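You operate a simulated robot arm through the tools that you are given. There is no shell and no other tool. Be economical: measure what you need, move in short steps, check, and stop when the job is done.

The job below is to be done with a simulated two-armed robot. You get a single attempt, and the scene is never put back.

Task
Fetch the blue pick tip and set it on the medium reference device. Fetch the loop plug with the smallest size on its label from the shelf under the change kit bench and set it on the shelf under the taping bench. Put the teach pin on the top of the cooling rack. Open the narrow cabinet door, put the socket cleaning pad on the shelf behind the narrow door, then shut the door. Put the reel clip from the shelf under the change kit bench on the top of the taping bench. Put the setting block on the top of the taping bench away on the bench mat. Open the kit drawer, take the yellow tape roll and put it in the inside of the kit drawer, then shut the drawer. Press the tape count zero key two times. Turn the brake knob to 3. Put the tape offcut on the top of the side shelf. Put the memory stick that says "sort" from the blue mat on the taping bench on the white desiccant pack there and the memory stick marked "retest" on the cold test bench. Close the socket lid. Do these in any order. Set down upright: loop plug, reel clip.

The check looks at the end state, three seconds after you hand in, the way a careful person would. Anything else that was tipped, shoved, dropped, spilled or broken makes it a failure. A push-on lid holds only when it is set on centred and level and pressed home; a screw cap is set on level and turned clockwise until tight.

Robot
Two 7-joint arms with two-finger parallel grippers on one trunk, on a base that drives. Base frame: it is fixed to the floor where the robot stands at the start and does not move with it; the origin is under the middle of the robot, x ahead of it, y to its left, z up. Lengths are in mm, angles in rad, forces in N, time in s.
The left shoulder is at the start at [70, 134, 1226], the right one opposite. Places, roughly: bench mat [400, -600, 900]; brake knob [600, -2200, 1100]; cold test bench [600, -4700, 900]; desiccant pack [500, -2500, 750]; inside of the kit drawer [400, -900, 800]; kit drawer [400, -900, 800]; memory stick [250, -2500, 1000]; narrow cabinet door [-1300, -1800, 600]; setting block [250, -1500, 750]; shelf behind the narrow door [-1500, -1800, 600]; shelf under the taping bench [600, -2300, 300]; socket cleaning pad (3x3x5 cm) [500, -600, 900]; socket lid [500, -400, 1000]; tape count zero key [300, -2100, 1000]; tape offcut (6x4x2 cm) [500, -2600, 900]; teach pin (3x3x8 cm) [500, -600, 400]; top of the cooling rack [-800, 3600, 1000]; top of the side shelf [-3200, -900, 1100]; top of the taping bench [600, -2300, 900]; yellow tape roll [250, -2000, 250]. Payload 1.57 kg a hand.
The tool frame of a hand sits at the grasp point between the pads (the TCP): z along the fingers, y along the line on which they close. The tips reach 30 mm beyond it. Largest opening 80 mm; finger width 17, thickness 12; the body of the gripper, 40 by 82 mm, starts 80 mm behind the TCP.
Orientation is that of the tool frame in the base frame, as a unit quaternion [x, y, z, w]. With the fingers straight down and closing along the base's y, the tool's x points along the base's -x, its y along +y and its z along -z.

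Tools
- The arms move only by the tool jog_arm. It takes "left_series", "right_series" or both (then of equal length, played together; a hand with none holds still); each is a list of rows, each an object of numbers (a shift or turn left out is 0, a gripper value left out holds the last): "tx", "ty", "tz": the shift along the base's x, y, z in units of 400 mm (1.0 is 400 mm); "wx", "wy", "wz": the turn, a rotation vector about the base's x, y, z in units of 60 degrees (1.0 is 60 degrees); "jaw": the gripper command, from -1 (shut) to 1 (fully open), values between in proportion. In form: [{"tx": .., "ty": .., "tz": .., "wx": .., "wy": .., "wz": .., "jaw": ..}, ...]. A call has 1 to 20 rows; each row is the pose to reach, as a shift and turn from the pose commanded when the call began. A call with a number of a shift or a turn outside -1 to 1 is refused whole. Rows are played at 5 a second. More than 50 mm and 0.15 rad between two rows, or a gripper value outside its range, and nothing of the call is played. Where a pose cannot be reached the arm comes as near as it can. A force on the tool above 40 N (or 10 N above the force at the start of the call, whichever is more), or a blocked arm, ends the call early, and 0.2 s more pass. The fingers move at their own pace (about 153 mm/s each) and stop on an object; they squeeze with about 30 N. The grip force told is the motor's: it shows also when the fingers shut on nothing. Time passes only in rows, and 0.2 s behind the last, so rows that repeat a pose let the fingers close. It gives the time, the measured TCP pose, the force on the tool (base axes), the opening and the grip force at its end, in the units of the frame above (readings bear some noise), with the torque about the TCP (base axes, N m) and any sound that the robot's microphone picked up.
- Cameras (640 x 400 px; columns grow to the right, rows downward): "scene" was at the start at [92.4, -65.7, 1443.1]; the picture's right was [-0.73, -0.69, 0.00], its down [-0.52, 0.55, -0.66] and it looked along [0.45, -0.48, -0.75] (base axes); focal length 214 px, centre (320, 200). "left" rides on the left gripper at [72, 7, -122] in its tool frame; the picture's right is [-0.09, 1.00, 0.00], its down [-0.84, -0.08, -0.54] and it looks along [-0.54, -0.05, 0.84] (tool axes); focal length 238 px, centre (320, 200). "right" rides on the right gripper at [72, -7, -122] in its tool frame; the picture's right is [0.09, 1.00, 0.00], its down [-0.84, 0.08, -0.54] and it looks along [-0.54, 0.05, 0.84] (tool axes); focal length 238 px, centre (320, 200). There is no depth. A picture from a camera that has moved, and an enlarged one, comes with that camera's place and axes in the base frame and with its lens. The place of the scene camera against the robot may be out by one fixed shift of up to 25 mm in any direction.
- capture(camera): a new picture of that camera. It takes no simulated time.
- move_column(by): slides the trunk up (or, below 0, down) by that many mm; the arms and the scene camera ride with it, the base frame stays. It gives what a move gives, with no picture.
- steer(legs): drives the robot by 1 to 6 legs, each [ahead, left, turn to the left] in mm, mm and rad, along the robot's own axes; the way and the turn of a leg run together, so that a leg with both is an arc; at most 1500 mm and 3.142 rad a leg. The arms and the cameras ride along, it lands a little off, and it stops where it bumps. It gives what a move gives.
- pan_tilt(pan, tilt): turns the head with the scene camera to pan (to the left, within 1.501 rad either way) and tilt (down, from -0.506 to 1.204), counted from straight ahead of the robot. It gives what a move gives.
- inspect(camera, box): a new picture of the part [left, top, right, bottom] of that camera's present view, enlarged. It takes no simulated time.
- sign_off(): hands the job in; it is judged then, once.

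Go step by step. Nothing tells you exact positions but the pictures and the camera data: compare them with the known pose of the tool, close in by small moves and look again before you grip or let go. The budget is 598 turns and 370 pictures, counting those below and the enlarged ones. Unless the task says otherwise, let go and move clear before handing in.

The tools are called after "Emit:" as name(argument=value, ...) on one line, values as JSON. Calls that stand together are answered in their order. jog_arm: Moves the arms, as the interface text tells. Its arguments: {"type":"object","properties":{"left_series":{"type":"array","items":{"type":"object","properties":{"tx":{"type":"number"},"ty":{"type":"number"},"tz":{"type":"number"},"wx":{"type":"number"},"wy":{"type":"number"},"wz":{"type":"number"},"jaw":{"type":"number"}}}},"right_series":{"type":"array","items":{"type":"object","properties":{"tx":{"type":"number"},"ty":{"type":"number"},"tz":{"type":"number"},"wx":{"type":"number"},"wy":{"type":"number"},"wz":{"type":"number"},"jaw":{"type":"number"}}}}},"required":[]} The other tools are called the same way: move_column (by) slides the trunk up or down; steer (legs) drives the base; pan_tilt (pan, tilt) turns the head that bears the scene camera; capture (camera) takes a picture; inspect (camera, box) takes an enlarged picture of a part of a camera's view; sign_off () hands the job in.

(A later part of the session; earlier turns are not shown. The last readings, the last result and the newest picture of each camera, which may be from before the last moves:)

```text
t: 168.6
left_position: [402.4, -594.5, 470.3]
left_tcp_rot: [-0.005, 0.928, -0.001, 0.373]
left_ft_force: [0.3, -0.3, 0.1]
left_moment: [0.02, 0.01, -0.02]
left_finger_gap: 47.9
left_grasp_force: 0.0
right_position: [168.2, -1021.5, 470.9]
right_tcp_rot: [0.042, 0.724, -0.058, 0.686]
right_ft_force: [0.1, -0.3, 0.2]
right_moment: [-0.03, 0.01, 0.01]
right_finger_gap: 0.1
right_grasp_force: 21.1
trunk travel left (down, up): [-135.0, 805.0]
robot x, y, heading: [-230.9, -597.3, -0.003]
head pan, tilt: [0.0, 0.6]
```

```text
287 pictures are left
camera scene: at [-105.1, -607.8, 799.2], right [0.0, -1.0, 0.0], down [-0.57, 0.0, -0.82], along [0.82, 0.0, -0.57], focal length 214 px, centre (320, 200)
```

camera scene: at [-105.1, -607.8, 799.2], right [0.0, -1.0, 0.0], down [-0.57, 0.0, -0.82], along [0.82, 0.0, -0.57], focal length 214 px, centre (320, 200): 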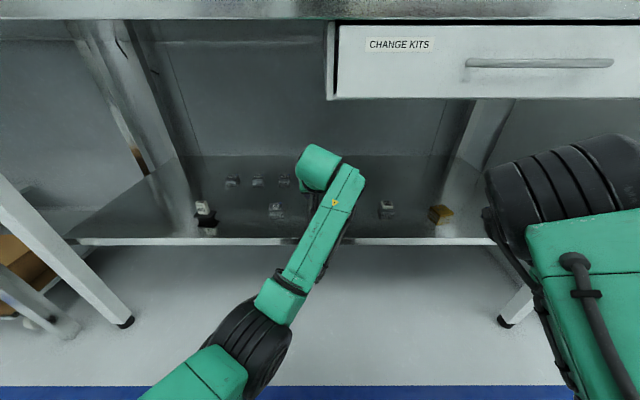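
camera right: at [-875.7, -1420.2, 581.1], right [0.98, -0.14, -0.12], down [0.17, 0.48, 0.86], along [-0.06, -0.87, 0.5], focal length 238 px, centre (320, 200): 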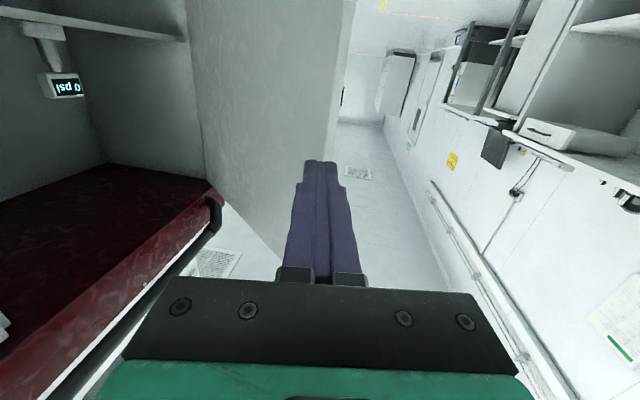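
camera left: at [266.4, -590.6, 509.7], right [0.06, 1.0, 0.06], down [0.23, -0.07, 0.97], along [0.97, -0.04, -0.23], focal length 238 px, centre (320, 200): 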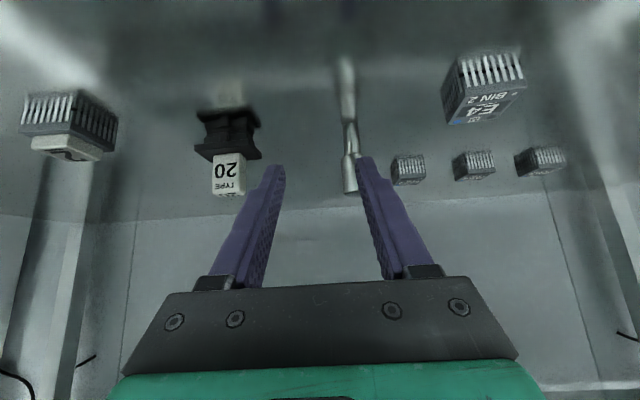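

The pin is about [477,-569], top 455. I line up, advance with the fingers straddling it, and grip its thick upper part.

Emit:
jog_arm(left_series=[{"ty": 0.04}, {"ty": 0.06}, {"ty": 0.06, "tx": 0.08, "tz": -0.02}, {"ty": 0.06, "tx": 0.14, "tz": -0.05}, {"ty": 0.06, "tx": 0.14, "tz": -0.05}])

Emit:
capture(camera="left")

```text
t: 169.8
left_position: [458.9, -570.2, 450.7]
left_tcp_rot: [-0.005, 0.928, -0.001, 0.373]
left_ft_force: [0.8, 0.0, -0.1]
left_moment: [0.0, -0.01, -0.02]
left_finger_gap: 48.0
left_grasp_force: 0.1
right_position: [168.1, -1021.9, 471.2]
right_tcp_rot: [0.043, 0.724, -0.059, 0.685]
right_ft_force: [1.1, -0.3, -0.6]
right_moment: [0.0, -0.05, -0.01]
right_finger_gap: 0.0
right_grasp_force: 21.4
trunk travel left (down, up): [-135.0, 805.0]
robot x, y, heading: [-232.3, -599.7, -0.0]
head pan, tilt: [0.0, 0.6]
```

```text
286 pictures are left
camera left: at [322.7, -565.3, 489.4], right [0.06, 1.0, 0.06], down [0.23, -0.07, 0.97], along [0.97, -0.04, -0.23], focal length 238 px, centre (320, 200)
```

left: 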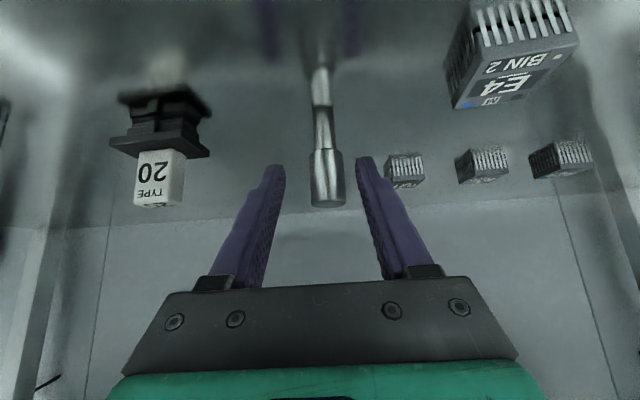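

Pin refined to [474,-566], wide part z 418–456. Final approach and grip.

Emit:
jog_arm(left_series=[{"ty": 0.009, "tx": 0.015, "tz": -0.015}, {"ty": 0.009, "tx": 0.035, "tz": -0.03}, {"ty": 0.009, "tx": 0.038, "tz": -0.03, "jaw": -1}, {"ty": 0.009, "tx": 0.038, "tz": -0.03}, {"ty": 0.009, "tx": 0.038, "tz": -0.03}])

Emit:
jog_arm(left_series=[{"tz": 0.03}, {"tz": 0.08}, {"tz": 0.08}])

Emit:
capture(camera="left")

```text
t: 171.0
left_position: [474.2, -566.7, 438.4]
left_tcp_rot: [-0.006, 0.928, 0.0, 0.373]
left_ft_force: [0.9, -0.5, 0.6]
left_moment: [0.03, -0.01, 0.02]
left_finger_gap: 22.0
left_grasp_force: 30.1
right_position: [169.1, -1020.3, 470.9]
right_tcp_rot: [0.043, 0.725, -0.059, 0.685]
right_ft_force: [-0.6, 0.6, -0.3]
right_moment: [-0.01, 0.06, -0.02]
right_finger_gap: 0.0
right_grasp_force: 21.0
trunk travel left (down, up): [-135.0, 805.0]
robot x, y, heading: [-234.7, -601.0, 0.003]
head pan, tilt: [0.0, 0.6]
```

```text
t: 171.8
left_position: [475.6, -568.3, 470.6]
left_tcp_rot: [-0.005, 0.928, 0.0, 0.373]
left_ft_force: [-0.3, -0.5, -0.6]
left_moment: [0.01, 0.02, 0.05]
left_finger_gap: 22.2
left_grasp_force: 30.6
right_position: [167.4, -1020.6, 470.7]
right_tcp_rot: [0.043, 0.724, -0.059, 0.685]
right_ft_force: [0.2, 0.3, -0.2]
right_moment: [-0.02, 0.04, 0.0]
right_finger_gap: 0.0
right_grasp_force: 20.9
trunk travel left (down, up): [-135.0, 805.0]
robot x, y, heading: [-232.1, -599.0, 0.001]
head pan, tilt: [0.0, 0.6]
```

```text
285 pictures are left
camera left: at [337.9, -563.0, 509.8], right [0.06, 1.0, 0.06], down [0.23, -0.07, 0.97], along [0.97, -0.04, -0.23], focal length 238 px, centre (320, 200)
```

left: 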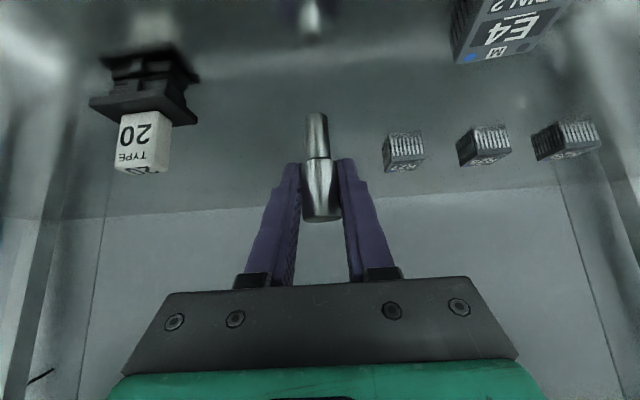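

The pin is held upright. I back out, turn to face +y, raise the trunk and look toward the cooling rack.

Emit:
steer(legs=[[-330, 0, 0], [0, 0, 1.571]])

Emit:
move_column(by=400)

Emit:
move_column(by=250)

Emit:
pan_tilt(pan=0.0, tilt=0.3)

Emit:
capture(camera="scene")

```text
t: 177.8
left_position: [-590.5, 107.2, 471.2]
left_tcp_rot: [0.66, -0.652, -0.263, -0.264]
left_ft_force: [-0.4, -0.2, -1.1]
left_moment: [-0.02, -0.01, -0.03]
left_finger_gap: 22.6
left_grasp_force: 30.1
right_position: [-135.7, -197.6, 471.7]
right_tcp_rot: [-0.483, 0.542, 0.444, 0.525]
right_ft_force: [-0.2, -0.7, 0.5]
right_moment: [0.04, -0.01, 0.02]
right_finger_gap: 0.0
right_grasp_force: 21.1
trunk travel left (down, up): [-135.0, 805.0]
robot x, y, heading: [-555.5, -596.1, 1.57]
head pan, tilt: [0.0, 0.6]
```

```text
t: 181.6
left_position: [-590.5, 107.9, 870.1]
left_tcp_rot: [0.66, -0.652, -0.264, -0.265]
left_ft_force: [0.2, 0.0, -0.3]
left_moment: [-0.02, 0.01, 0.02]
left_finger_gap: 22.4
left_grasp_force: 29.6
right_position: [-135.5, -197.2, 871.0]
right_tcp_rot: [-0.483, 0.543, 0.443, 0.526]
right_ft_force: [-0.1, 0.1, 0.0]
right_moment: [0.01, 0.03, 0.02]
right_finger_gap: 0.0
right_grasp_force: 21.3
trunk travel left (down, up): [-535.0, 405.0]
robot x, y, heading: [-559.1, -595.3, 1.569]
head pan, tilt: [0.0, 0.6]
```

```text
t: 184.2
left_position: [-590.9, 108.3, 1120.2]
left_tcp_rot: [0.66, -0.652, -0.263, -0.264]
left_ft_force: [0.0, 0.1, -0.2]
left_moment: [0.03, -0.02, 0.03]
left_finger_gap: 22.2
left_grasp_force: 30.3
right_position: [-136.3, -196.3, 1122.3]
right_tcp_rot: [-0.483, 0.542, 0.444, 0.526]
right_ft_force: [0.2, -0.4, 0.5]
right_moment: [0.0, 0.0, 0.0]
right_finger_gap: 0.0
right_grasp_force: 21.2
trunk travel left (down, up): [-785.0, 155.0]
robot x, y, heading: [-558.0, -598.4, 1.566]
head pan, tilt: [0.0, 0.6]
```

```text
t: 185.0
left_position: [-590.6, 108.1, 1120.2]
left_tcp_rot: [0.66, -0.652, -0.264, -0.264]
left_ft_force: [0.7, -1.0, 0.3]
left_moment: [0.01, 0.01, 0.01]
left_finger_gap: 22.3
left_grasp_force: 30.0
right_position: [-135.9, -197.4, 1121.0]
right_tcp_rot: [-0.482, 0.542, 0.444, 0.526]
right_ft_force: [-0.1, 0.4, -0.4]
right_moment: [0.02, 0.0, 0.04]
right_finger_gap: 0.0
right_grasp_force: 21.1
trunk travel left (down, up): [-785.0, 155.0]
robot x, y, heading: [-556.3, -599.7, 1.571]
head pan, tilt: [0.0, 0.3]
```

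```text
284 pictures are left
camera scene: at [-569.2, -463.4, 1476.6], right [1.0, 0.0, 0.0], down [0.0, -0.3, -0.95], along [0.0, 0.95, -0.3], focal length 214 px, centre (320, 200)
```

scene: 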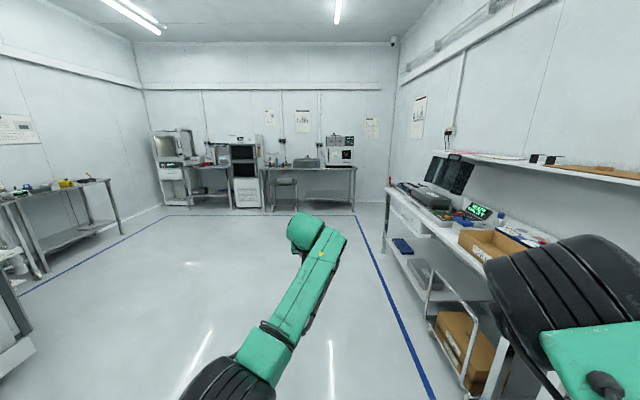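

Straight ahead at the back is a small rack. I zoom in, then drive nearer.

Emit:
inspect(camera="scene", box=[220, 120, 380, 220])

Emit:
steer(legs=[[1500, 0, 0], [1100, 0, 0]])

Emit:
pan_tilt(pan=0.0, tilt=0.5)

Emit:
capture(camera="scene")

```text
4.00 times, centred on (300, 170) of scene
camera zoom: at [-569.2, -463.4, 1476.6], right [1.0, 0.0, 0.0], down [0.0, -0.3, -0.95], along [0.0, 0.95, -0.3], focal length 858 px, centre (400, 320)
```

zoom: 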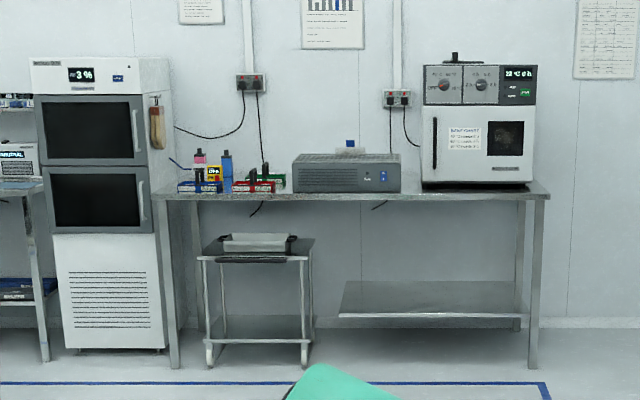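

```text
t: 197.6
left_position: [-545.4, 2707.3, 1120.9]
left_tcp_rot: [-0.654, 0.658, 0.262, 0.267]
left_ft_force: [-0.2, -0.8, -1.3]
left_moment: [0.0, 0.02, 0.03]
left_finger_gap: 22.4
left_grasp_force: 30.3
right_position: [-97.0, 2392.0, 1122.9]
right_tcp_rot: [-0.476, 0.547, 0.438, 0.531]
right_ft_force: [-0.1, 0.7, 0.8]
right_moment: [-0.02, 0.02, 0.0]
right_finger_gap: 0.0
right_grasp_force: 21.4
trunk travel left (down, up): [-785.0, 155.0]
robot x, y, heading: [-525.9, 2004.6, 1.551]
head pan, tilt: [0.0, 0.3]
```

```text
t: 198.4
left_position: [-544.4, 2708.3, 1120.3]
left_tcp_rot: [-0.653, 0.659, 0.261, 0.267]
left_ft_force: [-0.4, -0.7, 1.0]
left_moment: [0.02, 0.0, 0.0]
left_finger_gap: 22.5
left_grasp_force: 29.9
right_position: [-97.5, 2393.5, 1120.6]
right_tcp_rot: [-0.477, 0.547, 0.438, 0.53]
right_ft_force: [-0.2, 0.1, 0.0]
right_moment: [0.04, -0.01, -0.02]
right_finger_gap: 0.0
right_grasp_force: 21.2
trunk travel left (down, up): [-785.0, 155.0]
robot x, y, heading: [-529.9, 1999.9, 1.553]
head pan, tilt: [0.0, 0.499]
```

```text
282 pictures are left
camera scene: at [-536.0, 2133.4, 1458.3], right [1.0, -0.02, 0.0], down [-0.01, -0.48, -0.88], along [0.02, 0.88, -0.48], focal length 214 px, centre (320, 200)
```

scene: 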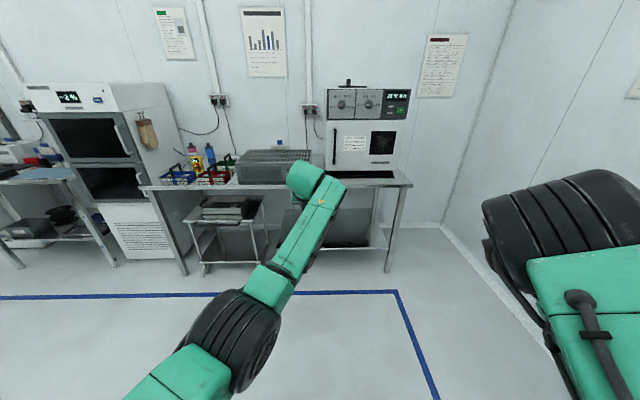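

The given spot matches the grey slatted unit on the back bench. I zoom in on it.

Emit:
inspect(camera="scene", box=[180, 130, 340, 230])

```text
4.00 times, centred on (260, 180) of scene
camera zoom: at [-536.0, 2133.4, 1458.3], right [1.0, -0.02, 0.0], down [-0.01, -0.48, -0.88], along [0.02, 0.88, -0.48], focal length 858 px, centre (560, 280)
```

zoom: 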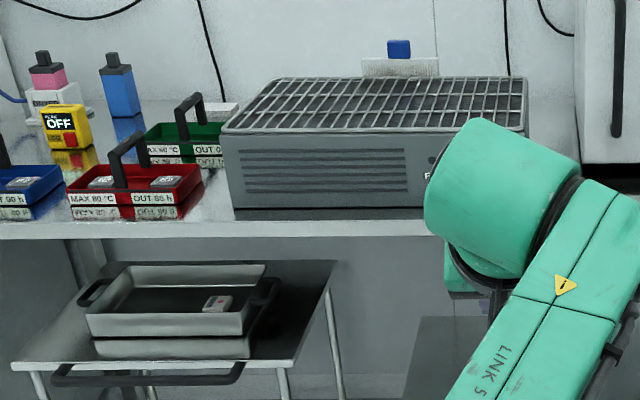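

It's a box with a wire grate on top at about x -1060…-566, y 3490…3800, z≈1000. I drive closer and look with the wrist camera.

Emit:
steer(legs=[[0, 290, 0.018], [700, 0, 0]])

Emit:
capture(camera="left")

Emit:
capture(camera="scene")

```text
t: 203.8
left_position: [-838.7, 3400.9, 1120.0]
left_tcp_rot: [0.657, -0.656, -0.261, -0.265]
left_ft_force: [0.0, -0.4, -0.1]
left_moment: [0.0, 0.01, 0.03]
left_finger_gap: 22.2
left_grasp_force: 30.0
right_position: [-386.0, 3091.3, 1121.6]
right_tcp_rot: [-0.479, 0.544, 0.442, 0.528]
right_ft_force: [0.2, -0.4, -0.2]
right_moment: [-0.03, 0.02, 0.0]
right_finger_gap: 0.0
right_grasp_force: 20.8
trunk travel left (down, up): [-785.0, 155.0]
robot x, y, heading: [-811.9, 2696.0, 1.565]
head pan, tilt: [0.0, 0.499]
```

```text
280 pictures are left
camera left: at [-844.5, 3263.4, 1160.0], right [-1.0, 0.07, 0.06], down [0.07, 0.23, 0.97], along [0.05, 0.97, -0.23], focal length 238 px, centre (320, 200)
```

left: 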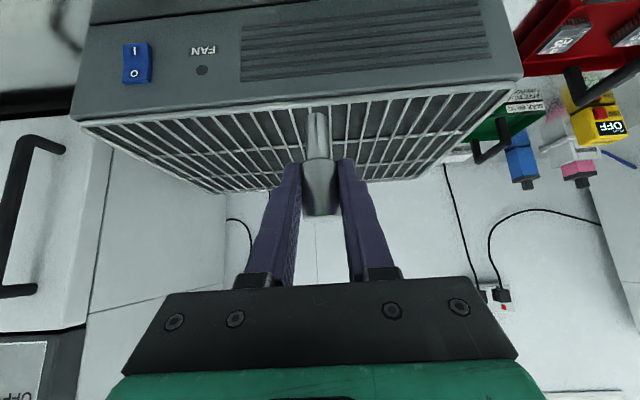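

```text
279 pictures are left
camera scene: at [-822.2, 2826.8, 1458.4], right [1.0, -0.01, 0.0], down [0.0, -0.48, -0.88], along [0.01, 0.88, -0.48], focal length 214 px, centre (320, 200)
```

scene: 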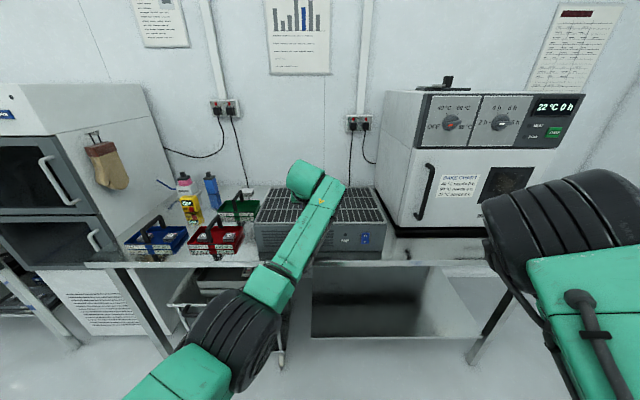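

The grate cells are about 39 mm wide, larger than the pin's foot. I'll move over it and feel gently whether the surface there carries the pin.

Emit:
steer(legs=[[190, 0, 0]])

Emit:
capture(camera="left")

Emit:
inspect(camera="scene", box=[220, 140, 420, 280])

```text
t: 205.3
left_position: [-833.5, 3593.3, 1121.5]
left_tcp_rot: [-0.656, 0.656, 0.263, 0.267]
left_ft_force: [-0.5, -0.5, 0.2]
left_moment: [0.01, 0.01, -0.03]
left_finger_gap: 22.3
left_grasp_force: 29.8
right_position: [-383.2, 3283.4, 1122.0]
right_tcp_rot: [-0.478, 0.545, 0.44, 0.53]
right_ft_force: [-0.3, -0.2, 0.4]
right_moment: [0.0, -0.02, 0.01]
right_finger_gap: 0.0
right_grasp_force: 20.9
trunk travel left (down, up): [-785.0, 155.0]
robot x, y, heading: [-805.4, 2888.9, 1.559]
head pan, tilt: [0.0, 0.499]
```

```text
278 pictures are left
camera left: at [-840.7, 3455.7, 1161.0], right [-1.0, 0.07, 0.06], down [0.07, 0.23, 0.97], along [0.05, 0.97, -0.23], focal length 238 px, centre (320, 200)
```

left: 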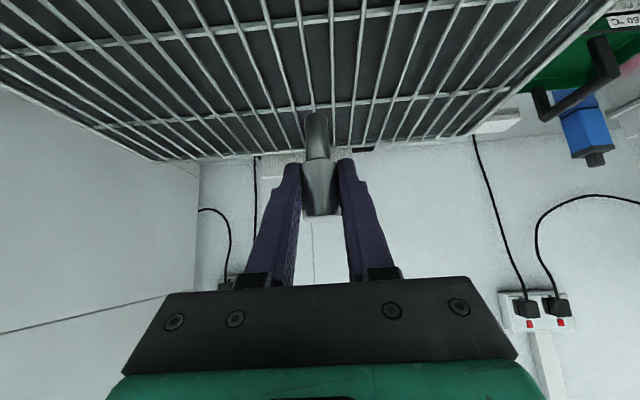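

```text
2.86 times, centred on (320, 210) of scene
camera zoom: at [-819.8, 3018.7, 1458.6], right [1.0, -0.01, 0.0], down [-0.01, -0.48, -0.88], along [0.01, 0.88, -0.48], focal length 613 px, centre (320, 171)
```

zoom: 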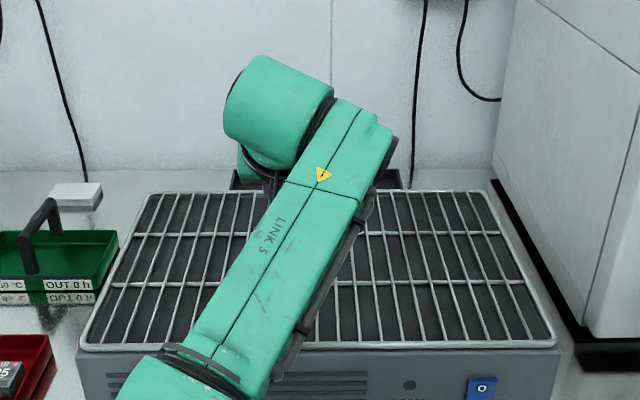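

I zoom in to see where the pin's foot will land between the bars.

Emit:
inspect(camera="left", box=[220, 0, 420, 125])

```text
3.20 times, centred on (320, 62) of left
camera zoom: at [-840.7, 3455.7, 1161.0], right [-1.0, 0.07, 0.06], down [0.07, 0.23, 0.97], along [0.05, 0.97, -0.23], focal length 763 px, centre (320, 640)
```

zoom: 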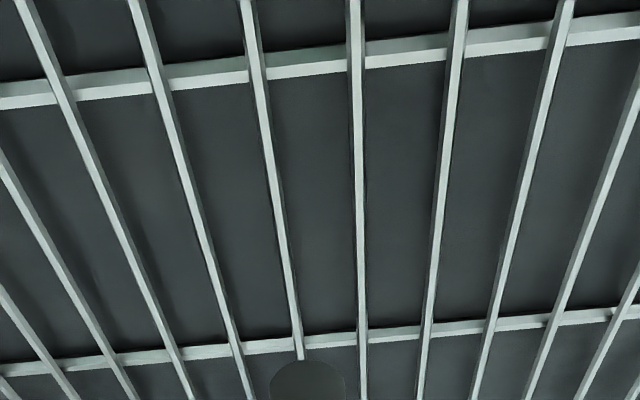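

Bars are 24 mm apart with a plate right beneath, so the foot fits into a gap. I lower partway and check the alignment sideways.

Emit:
jog_arm(left_series=[{"tz": -0.06}, {"tz": -0.11}, {"tz": -0.11}])

Emit:
inspect(camera="left", box=[220, 20, 420, 145])

```text
t: 206.1
left_position: [-833.6, 3594.9, 1077.5]
left_tcp_rot: [0.656, -0.656, -0.262, -0.265]
left_ft_force: [-0.2, -0.3, 0.2]
left_moment: [0.01, 0.04, 0.03]
left_finger_gap: 21.7
left_grasp_force: 30.1
right_position: [-382.8, 3285.9, 1120.0]
right_tcp_rot: [-0.478, 0.545, 0.44, 0.529]
right_ft_force: [0.0, 0.9, 0.2]
right_moment: [0.0, 0.0, -0.03]
right_finger_gap: 0.2
right_grasp_force: 21.0
trunk travel left (down, up): [-785.0, 155.0]
robot x, y, heading: [-812.3, 2890.5, 1.559]
head pan, tilt: [0.0, 0.499]
```

```text
3.20 times, centred on (320, 82) of left
camera zoom: at [-840.0, 3458.1, 1115.9], right [-1.0, 0.07, 0.06], down [0.07, 0.23, 0.97], along [0.05, 0.97, -0.23], focal length 763 px, centre (320, 576)
```

zoom: 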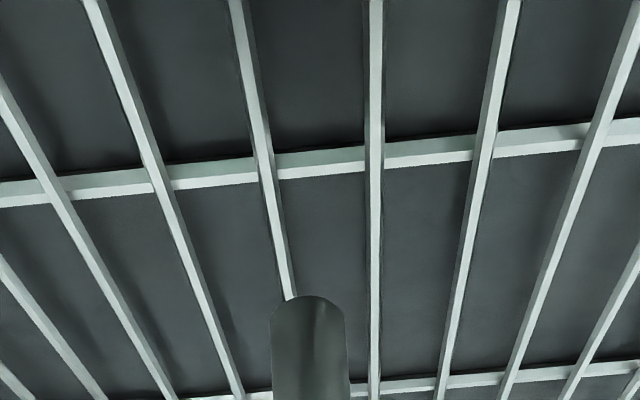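

A crossbar lies right below. I shift to the front cell and centre over the gap, then lower to just above the bars and recheck.

Emit:
jog_arm(left_series=[{"tx": -0.011, "ty": -0.06}, {"tx": -0.011, "ty": -0.12}, {"tx": -0.011, "ty": -0.12, "tz": -0.03}, {"tx": -0.011, "ty": -0.12, "tz": -0.05}, {"tx": -0.011, "ty": -0.12, "tz": -0.05}])

Emit:
inspect(camera="left", box=[240, 30, 400, 130])

```text
t: 207.3
left_position: [-838.2, 3546.6, 1056.3]
left_tcp_rot: [0.656, -0.656, -0.262, -0.266]
left_ft_force: [0.8, 0.2, -0.8]
left_moment: [-0.04, -0.02, -0.03]
left_finger_gap: 22.2
left_grasp_force: 30.0
right_position: [-382.7, 3284.1, 1120.7]
right_tcp_rot: [-0.478, 0.545, 0.441, 0.529]
right_ft_force: [0.4, -1.5, -0.3]
right_moment: [0.01, 0.01, -0.02]
right_finger_gap: 0.0
right_grasp_force: 21.0
trunk travel left (down, up): [-785.0, 155.0]
robot x, y, heading: [-810.0, 2891.2, 1.555]
head pan, tilt: [0.0, 0.499]
```

```text
4.00 times, centred on (320, 80) of left
camera zoom: at [-845.0, 3408.4, 1095.9], right [-1.0, 0.07, 0.06], down [0.07, 0.23, 0.97], along [0.05, 0.97, -0.23], focal length 953 px, centre (320, 680)
```

zoom: 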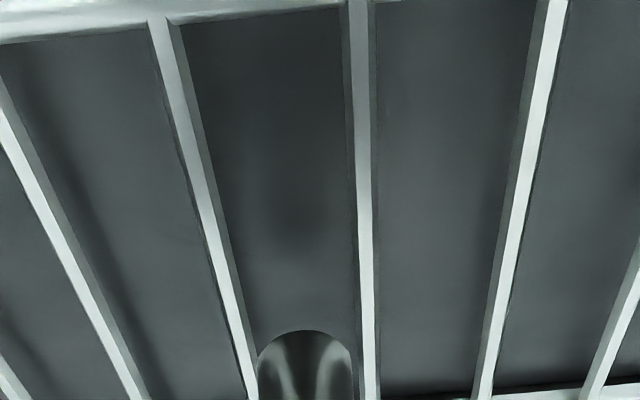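

The foot is centred in the gap. I lower gently in small steps.

Emit:
jog_arm(left_series=[{"tx": 0.001, "tz": -0.01}, {"tx": 0.001, "tz": -0.017}, {"tx": 0.001, "tz": -0.022}, {"tx": 0.001, "tz": -0.027}, {"tx": 0.001, "tz": -0.032}, {"tx": 0.001, "tz": -0.036}])

Emit:
inspect(camera="left", box=[240, 30, 400, 130])

```text
t: 208.7
left_position: [-838.3, 3545.4, 1049.6]
left_tcp_rot: [0.654, -0.654, -0.267, -0.27]
left_ft_force: [2.0, 2.9, 25.8]
left_moment: [0.24, -0.06, -0.04]
left_finger_gap: 22.1
left_grasp_force: 29.8
right_position: [-381.9, 3279.9, 1122.0]
right_tcp_rot: [-0.477, 0.544, 0.442, 0.53]
right_ft_force: [0.6, 0.6, -0.8]
right_moment: [-0.03, 0.0, 0.0]
right_finger_gap: 0.4
right_grasp_force: 20.7
trunk travel left (down, up): [-785.0, 155.0]
robot x, y, heading: [-807.7, 2885.5, 1.554]
head pan, tilt: [0.0, 0.499]
```

```text
4.00 times, centred on (320, 80) of left
camera zoom: at [-844.7, 3407.1, 1087.0], right [-1.0, 0.07, 0.06], down [0.07, 0.21, 0.97], along [0.05, 0.97, -0.22], focal length 953 px, centre (320, 680)
```

zoom: 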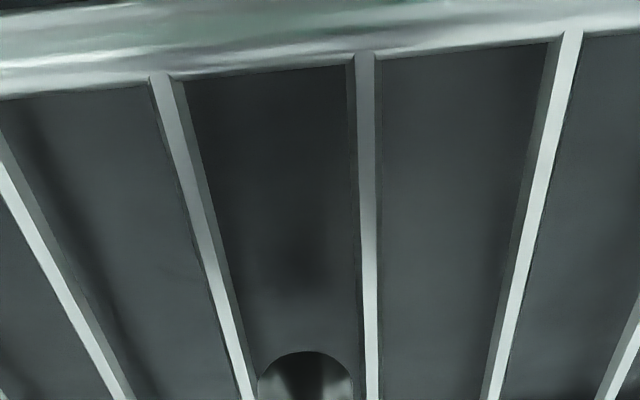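

Firm contact at the grate's top. I relax the push, then open just a little to cage the pin and see if it stands.

Emit:
jog_arm(left_series=[{"tz": 0.01}, {"tz": 0.02}, {"tz": 0.02, "jaw": -0.38}, {"tz": 0.02}, {"tz": 0.02}])

Emit:
capture(camera="left")

```text
t: 209.9
left_position: [-841.4, 3548.0, 1050.5]
left_tcp_rot: [0.657, -0.656, -0.263, -0.264]
left_ft_force: [0.2, 0.0, 0.6]
left_moment: [0.0, 0.05, 0.03]
left_finger_gap: 24.7
left_grasp_force: 0.1
right_position: [-383.1, 3284.6, 1120.7]
right_tcp_rot: [-0.479, 0.545, 0.44, 0.529]
right_ft_force: [-0.6, -0.5, 0.3]
right_moment: [-0.05, 0.0, 0.02]
right_finger_gap: 0.3
right_grasp_force: 21.5
trunk travel left (down, up): [-785.0, 155.0]
robot x, y, heading: [-811.2, 2890.0, 1.556]
head pan, tilt: [0.0, 0.499]
```

```text
272 pictures are left
camera left: at [-846.8, 3410.7, 1088.8], right [-1.0, 0.06, 0.06], down [0.07, 0.23, 0.97], along [0.05, 0.97, -0.23], focal length 238 px, centre (320, 200)
```

left: 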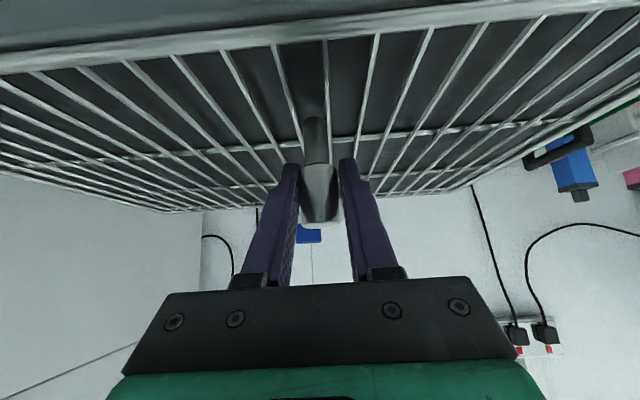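

It stands. I open wider and look again before backing off.

Emit:
jog_arm(left_series=[{"jaw": -0.2}, {"jaw": 0.1}, {"jaw": 0.1}, {"jaw": 0.1}])

Emit:
inspect(camera="left", box=[220, 80, 420, 240])

```text
t: 210.9
left_position: [-839.7, 3548.0, 1050.9]
left_tcp_rot: [0.657, -0.655, -0.263, -0.265]
left_ft_force: [-0.3, 0.1, -0.3]
left_moment: [-0.03, 0.02, 0.01]
left_finger_gap: 44.3
left_grasp_force: 0.0
right_position: [-383.7, 3284.2, 1121.7]
right_tcp_rot: [-0.479, 0.545, 0.44, 0.529]
right_ft_force: [0.5, 0.3, 0.4]
right_moment: [0.03, 0.03, -0.01]
right_finger_gap: 0.2
right_grasp_force: 21.5
trunk travel left (down, up): [-785.0, 155.0]
robot x, y, heading: [-808.7, 2888.6, 1.554]
head pan, tilt: [0.0, 0.499]
```

```text
2.50 times, centred on (320, 160) of left
camera zoom: at [-846.3, 3410.4, 1089.7], right [-1.0, 0.06, 0.06], down [0.07, 0.23, 0.97], along [0.05, 0.97, -0.23], focal length 596 px, centre (320, 300)
```

zoom: 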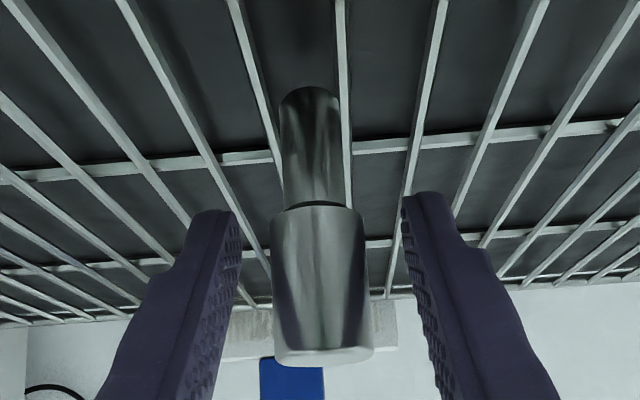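

The pin stands upright. I drive back and check it from the scene camera.

Emit:
steer(legs=[[-250, 0, 0]])

Emit:
inspect(camera="left", box=[200, 60, 440, 210])

```text
t: 212.8
left_position: [-841.4, 3295.5, 1048.4]
left_tcp_rot: [-0.656, 0.656, 0.263, 0.264]
left_ft_force: [-1.0, -0.3, 0.9]
left_moment: [0.04, 0.0, 0.01]
left_finger_gap: 44.2
left_grasp_force: 0.0
right_position: [-384.5, 3030.9, 1120.5]
right_tcp_rot: [-0.478, 0.546, 0.44, 0.529]
right_ft_force: [0.5, 0.6, -0.6]
right_moment: [0.0, -0.03, 0.01]
right_finger_gap: 0.0
right_grasp_force: 21.3
trunk travel left (down, up): [-785.0, 155.0]
robot x, y, heading: [-812.9, 2636.0, 1.552]
head pan, tilt: [0.0, 0.499]
```

```text
2.67 times, centred on (320, 135) of left
camera zoom: at [-848.2, 3157.5, 1088.4], right [-1.0, 0.07, 0.06], down [0.08, 0.23, 0.97], along [0.05, 0.97, -0.23], focal length 636 px, centre (320, 373)
```

zoom: 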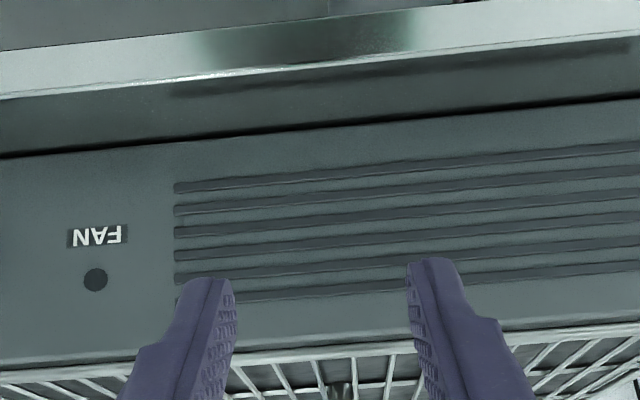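

The pin stands on the rack. I drive back to the change kit bench for the TYPE 20 plug.

Emit:
steer(legs=[[-300, 0, 0.018], [-1500, -255, 0], [-1490, 0, 0], [0, 0, -1.571]])

Emit:
move_column(by=-400)

Emit:
move_column(by=-185)

Emit:
capture(camera="scene")

```text
refused: leg 2 is longer than a leg can be; nothing moved
```

```text
t: 216.6
left_position: [-842.7, 3293.5, 650.0]
left_tcp_rot: [-0.656, 0.656, 0.263, 0.265]
left_ft_force: [0.4, 0.4, 0.3]
left_moment: [0.03, 0.0, 0.04]
left_finger_gap: 44.0
left_grasp_force: 0.0
right_position: [-386.5, 3028.8, 722.6]
right_tcp_rot: [-0.478, 0.546, 0.439, 0.53]
right_ft_force: [-0.1, 0.0, -0.7]
right_moment: [-0.01, 0.01, 0.01]
right_finger_gap: 0.0
right_grasp_force: 21.8
trunk travel left (down, up): [-385.0, 555.0]
robot x, y, heading: [-815.3, 2635.7, 1.557]
head pan, tilt: [0.0, 0.499]
```

```text
t: 218.7
left_position: [-842.0, 3294.4, 464.5]
left_tcp_rot: [-0.656, 0.656, 0.264, 0.265]
left_ft_force: [0.7, 0.0, 0.1]
left_moment: [-0.01, -0.01, 0.01]
left_finger_gap: 44.2
left_grasp_force: 0.1
right_position: [-386.0, 3029.6, 535.7]
right_tcp_rot: [-0.477, 0.546, 0.439, 0.53]
right_ft_force: [0.0, 0.3, -0.1]
right_moment: [0.01, -0.01, -0.03]
right_finger_gap: 0.0
right_grasp_force: 21.1
trunk travel left (down, up): [-200.0, 740.0]
robot x, y, heading: [-814.4, 2633.5, 1.557]
head pan, tilt: [0.0, 0.499]
```

```text
269 pictures are left
camera scene: at [-822.8, 2767.0, 873.3], right [1.0, -0.02, 0.0], down [-0.01, -0.48, -0.88], along [0.01, 0.88, -0.48], focal length 214 px, centre (320, 200)
```

scene: 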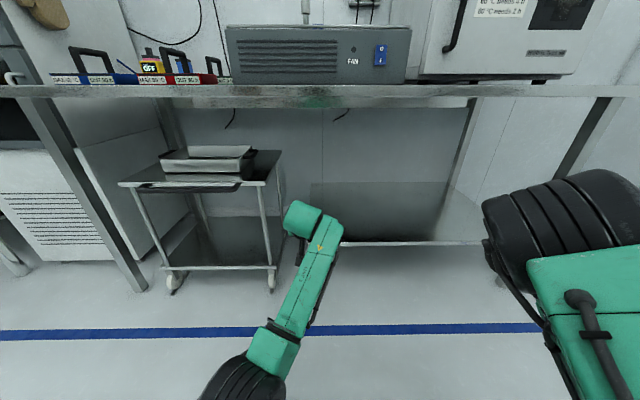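

The drive leg was refused for length, and the trunk went down anyway, without contact. I reissue the drive with shorter legs.

Emit:
steer(legs=[[-300, 0, 0.014], [-1400, -250, 0], [-1495, 0, 0], [-100, 0, 0], [0, 0, -1.571]])

Emit:
capture(camera="scene")

```text
t: 239.1
left_position: [95.2, -655.5, 465.0]
left_tcp_rot: [0.006, 0.928, -0.003, 0.373]
left_ft_force: [0.4, 0.5, 0.3]
left_moment: [0.01, 0.02, 0.04]
left_finger_gap: 43.9
left_grasp_force: 0.2
right_position: [-176.8, -1108.0, 536.6]
right_tcp_rot: [0.054, 0.724, -0.069, 0.684]
right_ft_force: [-0.3, 0.0, 0.1]
right_moment: [-0.03, 0.0, -0.02]
right_finger_gap: 0.0
right_grasp_force: 21.1
trunk travel left (down, up): [-200.0, 740.0]
robot x, y, heading: [-566.4, -672.2, -0.028]
head pan, tilt: [0.0, 0.499]
```

```text
268 pictures are left
camera scene: at [-435.6, -687.5, 873.3], right [-0.03, -1.0, 0.0], down [-0.48, 0.01, -0.88], along [0.88, -0.03, -0.48], focal length 214 px, centre (320, 200)
```

scene: 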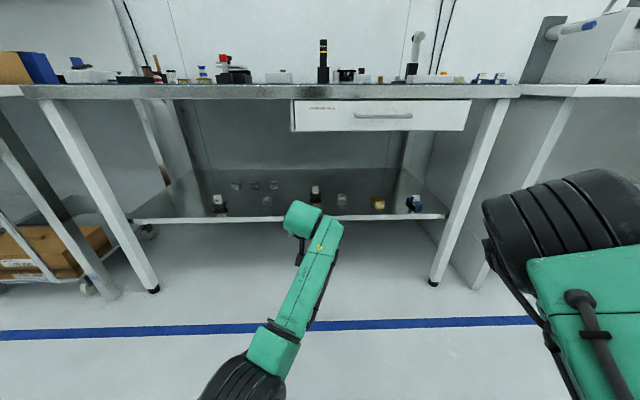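

Aligned roughly; I drive in so the left hand stops short of the plug and look.

Emit:
steer(legs=[[0, -27, 0.028], [270, 0, 0]])

Emit:
capture(camera="left")

```text
t: 241.4
left_position: [362.5, -663.2, 463.7]
left_tcp_rot: [-0.006, 0.928, 0.002, 0.373]
left_ft_force: [1.2, 0.4, -0.5]
left_moment: [0.0, 0.01, 0.01]
left_finger_gap: 44.0
left_grasp_force: 0.1
right_position: [104.6, -1123.7, 536.8]
right_tcp_rot: [0.044, 0.724, -0.059, 0.686]
right_ft_force: [0.1, 1.0, -0.6]
right_moment: [0.01, 0.01, 0.04]
right_finger_gap: 0.2
right_grasp_force: 21.0
trunk travel left (down, up): [-200.0, 740.0]
robot x, y, heading: [-296.2, -703.8, -0.003]
head pan, tilt: [0.0, 0.499]
```

```text
267 pictures are left
camera left: at [226.5, -660.0, 503.9], right [0.05, 1.0, 0.06], down [0.23, -0.07, 0.97], along [0.97, -0.04, -0.23], focal length 238 px, centre (320, 200)
```

left: 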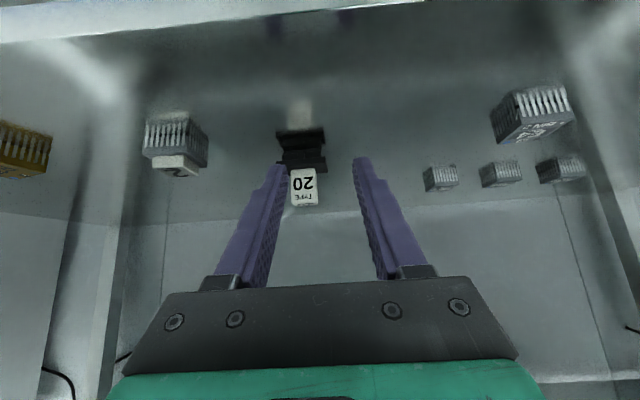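

Plug is about [435,-684]. I shift right and close in for a better look.

Emit:
jog_arm(left_series=[{"ty": -0.052, "tx": 0.03, "tz": 0.02}, {"ty": -0.052, "tx": 0.06, "tz": 0.02}, {"ty": -0.052, "tx": 0.06, "tz": 0.02}])

Emit:
inspect(camera="left", box=[220, 80, 420, 240])

```text
t: 242.2
left_position: [386.6, -684.9, 474.0]
left_tcp_rot: [-0.006, 0.927, 0.001, 0.374]
left_ft_force: [-0.1, -0.2, 0.7]
left_moment: [0.03, 0.02, -0.01]
left_finger_gap: 43.8
left_grasp_force: 0.0
right_position: [103.5, -1124.2, 535.7]
right_tcp_rot: [0.043, 0.725, -0.059, 0.685]
right_ft_force: [0.3, -0.8, -0.1]
right_moment: [0.0, 0.01, 0.02]
right_finger_gap: 0.1
right_grasp_force: 21.2
trunk travel left (down, up): [-200.0, 740.0]
robot x, y, heading: [-293.3, -707.4, -0.003]
head pan, tilt: [0.0, 0.499]
```

```text
2.50 times, centred on (320, 160) of left
camera zoom: at [250.3, -682.0, 512.9], right [0.05, 1.0, 0.06], down [0.23, -0.07, 0.97], along [0.97, -0.04, -0.23], focal length 596 px, centre (320, 300)
```

zoom: 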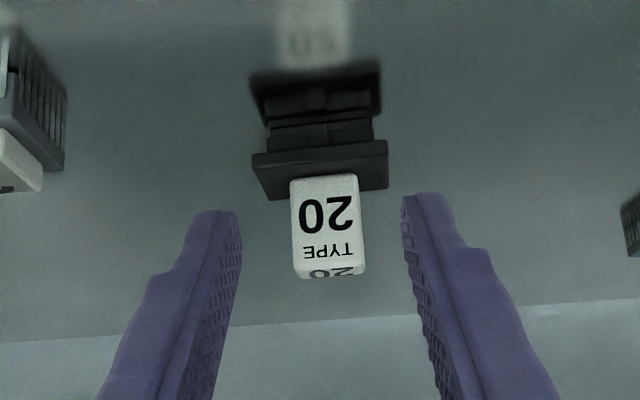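

The white TYPE 20 block is 26 mm wide, z 414–455, centred near [471,-686]. I advance and grip it.

Emit:
jog_arm(left_series=[{"tx": 0.09, "ty": -0.002, "tz": -0.02}, {"tx": 0.17, "ty": -0.002, "tz": -0.05}, {"tx": 0.208, "ty": -0.002, "tz": -0.07}, {"tx": 0.208, "ty": -0.002, "tz": -0.07}])

Emit:
capture(camera="left")

```text
t: 243.2
left_position: [428.0, -681.7, 452.6]
left_tcp_rot: [-0.007, 0.928, 0.002, 0.373]
left_ft_force: [-0.3, -0.4, 1.2]
left_moment: [0.0, 0.0, 0.02]
left_finger_gap: 44.1
left_grasp_force: 0.0
left hand out of reach, approached as far as the arm can: row 2, 3, 4
right_position: [103.9, -1124.6, 535.8]
right_tcp_rot: [0.043, 0.725, -0.059, 0.685]
right_ft_force: [0.1, 0.5, -0.9]
right_moment: [0.01, -0.04, 0.01]
right_finger_gap: 0.0
right_grasp_force: 21.9
trunk travel left (down, up): [-200.0, 740.0]
robot x, y, heading: [-293.8, -702.7, 0.0]
head pan, tilt: [0.0, 0.499]
```

```text
265 pictures are left
camera left: at [292.9, -676.9, 491.9], right [0.05, 1.0, 0.06], down [0.23, -0.07, 0.97], along [0.97, -0.04, -0.23], focal length 238 px, centre (320, 200)
```

left: 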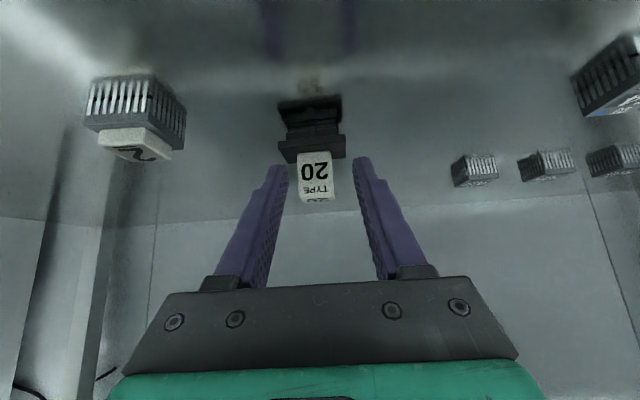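

At the reach limit; I retract 20 mm and drive forward 60.

Emit:
jog_arm(left_series=[{"tx": -0.05, "ty": -0.01}, {"tx": -0.05, "ty": -0.01}])

Emit:
steer(legs=[[50, 0, 0]])

Emit:
capture(camera="left")

```text
t: 243.8
left_position: [410.7, -682.3, 452.1]
left_tcp_rot: [-0.006, 0.928, 0.002, 0.372]
left_ft_force: [0.5, -0.2, 0.0]
left_moment: [0.01, 0.04, -0.01]
left_finger_gap: 44.1
left_grasp_force: 0.0
right_position: [104.2, -1124.6, 535.1]
right_tcp_rot: [0.043, 0.724, -0.058, 0.686]
right_ft_force: [0.0, 0.5, 0.7]
right_moment: [-0.05, -0.02, 0.04]
right_finger_gap: 0.2
right_grasp_force: 21.4
trunk travel left (down, up): [-200.0, 740.0]
robot x, y, heading: [-292.1, -699.4, -0.0]
head pan, tilt: [0.0, 0.499]
```

```text
t: 244.7
left_position: [461.3, -683.4, 453.1]
left_tcp_rot: [-0.007, 0.927, 0.002, 0.374]
left_ft_force: [0.0, 0.2, -0.4]
left_moment: [0.0, -0.02, 0.01]
left_finger_gap: 43.9
left_grasp_force: 0.0
right_position: [155.3, -1122.5, 536.8]
right_tcp_rot: [0.043, 0.724, -0.058, 0.686]
right_ft_force: [0.2, 0.3, 0.5]
right_moment: [-0.03, 0.03, 0.02]
right_finger_gap: 0.1
right_grasp_force: 21.2
trunk travel left (down, up): [-200.0, 740.0]
robot x, y, heading: [-240.3, -700.6, 0.003]
head pan, tilt: [0.0, 0.499]
```

```text
264 pictures are left
camera left: at [324.2, -679.6, 491.6], right [0.05, 1.0, 0.06], down [0.23, -0.07, 0.97], along [0.97, -0.04, -0.23], focal length 238 px, centre (320, 200)
```

left: 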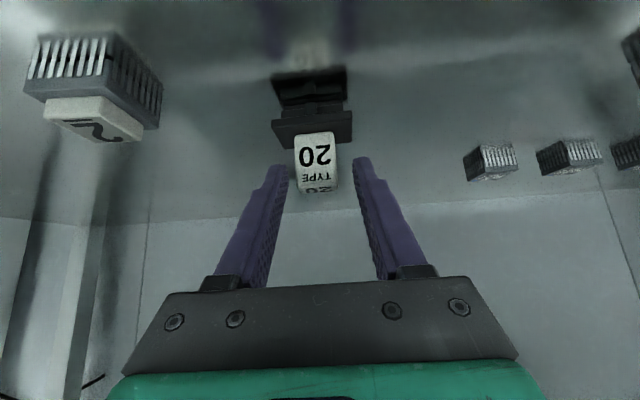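

Final approach: forward 17, down 9, then close.

Emit:
jog_arm(left_series=[{"tx": 0.02, "ty": -0.005, "tz": -0.01}, {"tx": 0.042, "ty": -0.005, "tz": -0.022}, {"tx": 0.042, "ty": -0.005, "tz": -0.022, "jaw": -1}, {"tx": 0.042, "ty": -0.005, "tz": -0.022}, {"tx": 0.042, "ty": -0.005, "tz": -0.022}])

Emit:
jog_arm(left_series=[{"tz": 0.04}, {"tz": 0.08}, {"tz": 0.08}])

Emit:
capture(camera="left")

```text
t: 245.9
left_position: [476.3, -684.3, 444.5]
left_tcp_rot: [-0.008, 0.928, 0.003, 0.374]
left_ft_force: [0.8, 0.3, 2.5]
left_moment: [0.07, -0.09, 0.02]
left_finger_gap: 27.1
left_grasp_force: 29.5
right_position: [154.2, -1123.1, 536.9]
right_tcp_rot: [0.043, 0.725, -0.059, 0.685]
right_ft_force: [0.5, -0.4, -1.3]
right_moment: [-0.02, -0.03, 0.01]
right_finger_gap: 0.0
right_grasp_force: 21.5
trunk travel left (down, up): [-200.0, 740.0]
robot x, y, heading: [-244.9, -702.2, -0.007]
head pan, tilt: [0.0, 0.499]
```

```text
t: 246.7
left_position: [477.9, -684.5, 474.9]
left_tcp_rot: [-0.007, 0.928, 0.003, 0.373]
left_ft_force: [0.3, 0.5, -1.1]
left_moment: [0.0, 0.02, 0.02]
left_finger_gap: 27.0
left_grasp_force: 30.2
right_position: [154.3, -1123.7, 536.2]
right_tcp_rot: [0.042, 0.725, -0.058, 0.685]
right_ft_force: [-0.8, 0.4, 0.0]
right_moment: [-0.02, -0.01, 0.01]
right_finger_gap: 0.1
right_grasp_force: 21.1
trunk travel left (down, up): [-200.0, 740.0]
robot x, y, heading: [-247.5, -699.6, -0.0]
head pan, tilt: [0.0, 0.499]
```

```text
263 pictures are left
camera left: at [340.7, -681.4, 514.6], right [0.05, 1.0, 0.06], down [0.23, -0.07, 0.97], along [0.97, -0.04, -0.23], focal length 238 px, centre (320, 200)
```

left: 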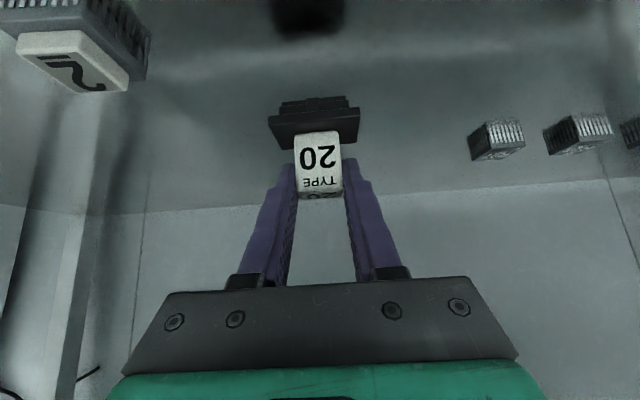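

The plug is held. Before leaving I check the label of the nearby grey item for certainty.

Emit:
inspect(camera="left", box=[0, 0, 200, 125])

Emit:
inspect(camera="left", box=[240, 80, 400, 210])

```text
3.20 times, centred on (100, 62) of left
camera zoom: at [340.7, -681.4, 514.6], right [0.05, 1.0, 0.06], down [0.23, -0.07, 0.97], along [0.97, -0.04, -0.23], focal length 763 px, centre (1024, 640)
```

zoom: 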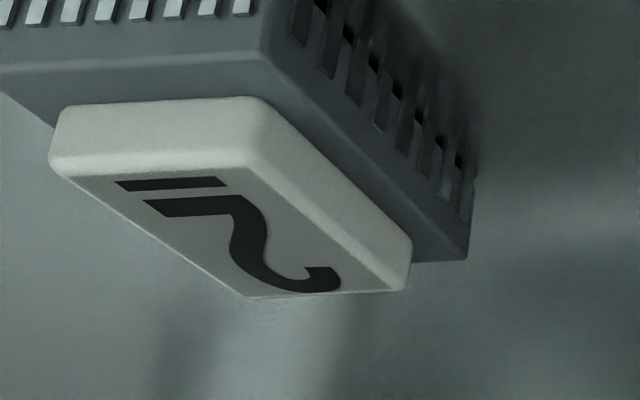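

```text
3.08 times, centred on (320, 145) of left
camera zoom: at [340.7, -681.4, 514.6], right [0.05, 1.0, 0.06], down [0.23, -0.07, 0.97], along [0.97, -0.04, -0.23], focal length 733 px, centre (320, 369)
```

zoom: 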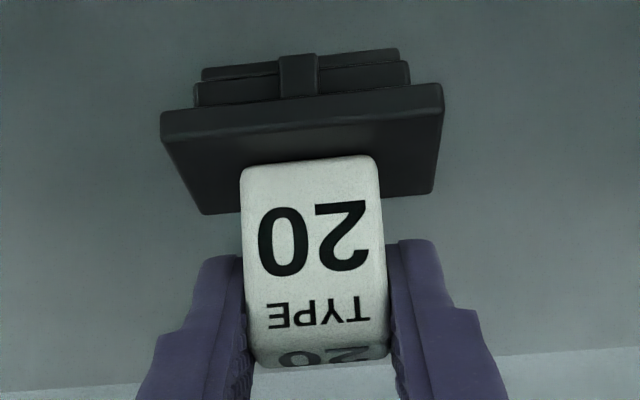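

It's the TYPE 20 connector plug, the smaller of the two. I carry it to the taping bench and look at its shelf.

Emit:
steer(legs=[[-420, 0, 0], [0, -1400, 0]])

Emit:
pan_tilt(pan=0.0, tilt=0.45)

Emit:
capture(camera="scene")

```text
t: 255.9
left_position: [24.7, -2126.2, 475.5]
left_tcp_rot: [0.011, 0.928, -0.005, 0.374]
left_ft_force: [0.3, 0.4, -0.2]
left_moment: [0.01, 0.02, -0.03]
left_finger_gap: 27.0
left_grasp_force: 29.7
right_position: [-313.8, -2553.4, 536.1]
right_tcp_rot: [0.057, 0.724, -0.072, 0.684]
right_ft_force: [0.1, -0.2, -0.8]
right_moment: [-0.04, 0.03, -0.01]
right_finger_gap: 0.1
right_grasp_force: 20.9
trunk travel left (down, up): [-200.0, 740.0]
robot x, y, heading: [-699.2, -2118.4, -0.038]
head pan, tilt: [0.0, 0.499]
```

```text
t: 256.6
left_position: [23.8, -2124.1, 476.2]
left_tcp_rot: [0.01, 0.928, -0.004, 0.373]
left_ft_force: [-0.4, 0.2, 0.2]
left_moment: [-0.03, -0.03, 0.0]
left_finger_gap: 27.1
left_grasp_force: 29.9
right_position: [-314.0, -2552.0, 535.6]
right_tcp_rot: [0.057, 0.723, -0.072, 0.685]
right_ft_force: [0.4, -0.4, 0.2]
right_moment: [0.0, 0.01, 0.0]
right_finger_gap: 0.0
right_grasp_force: 21.0
trunk travel left (down, up): [-200.0, 740.0]
robot x, y, heading: [-701.8, -2112.5, -0.033]
head pan, tilt: [0.0, 0.45]
```

```text
260 pictures are left
camera scene: at [-568.6, -2130.0, 877.7], right [-0.04, -1.0, 0.0], down [-0.44, 0.02, -0.9], along [0.9, -0.03, -0.44], focal length 214 px, centre (320, 200)
```

scene: 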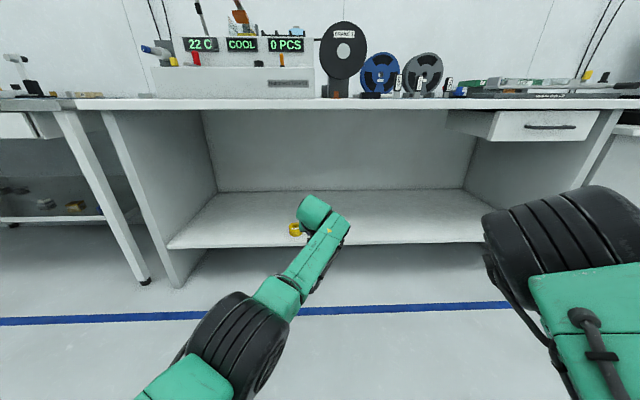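

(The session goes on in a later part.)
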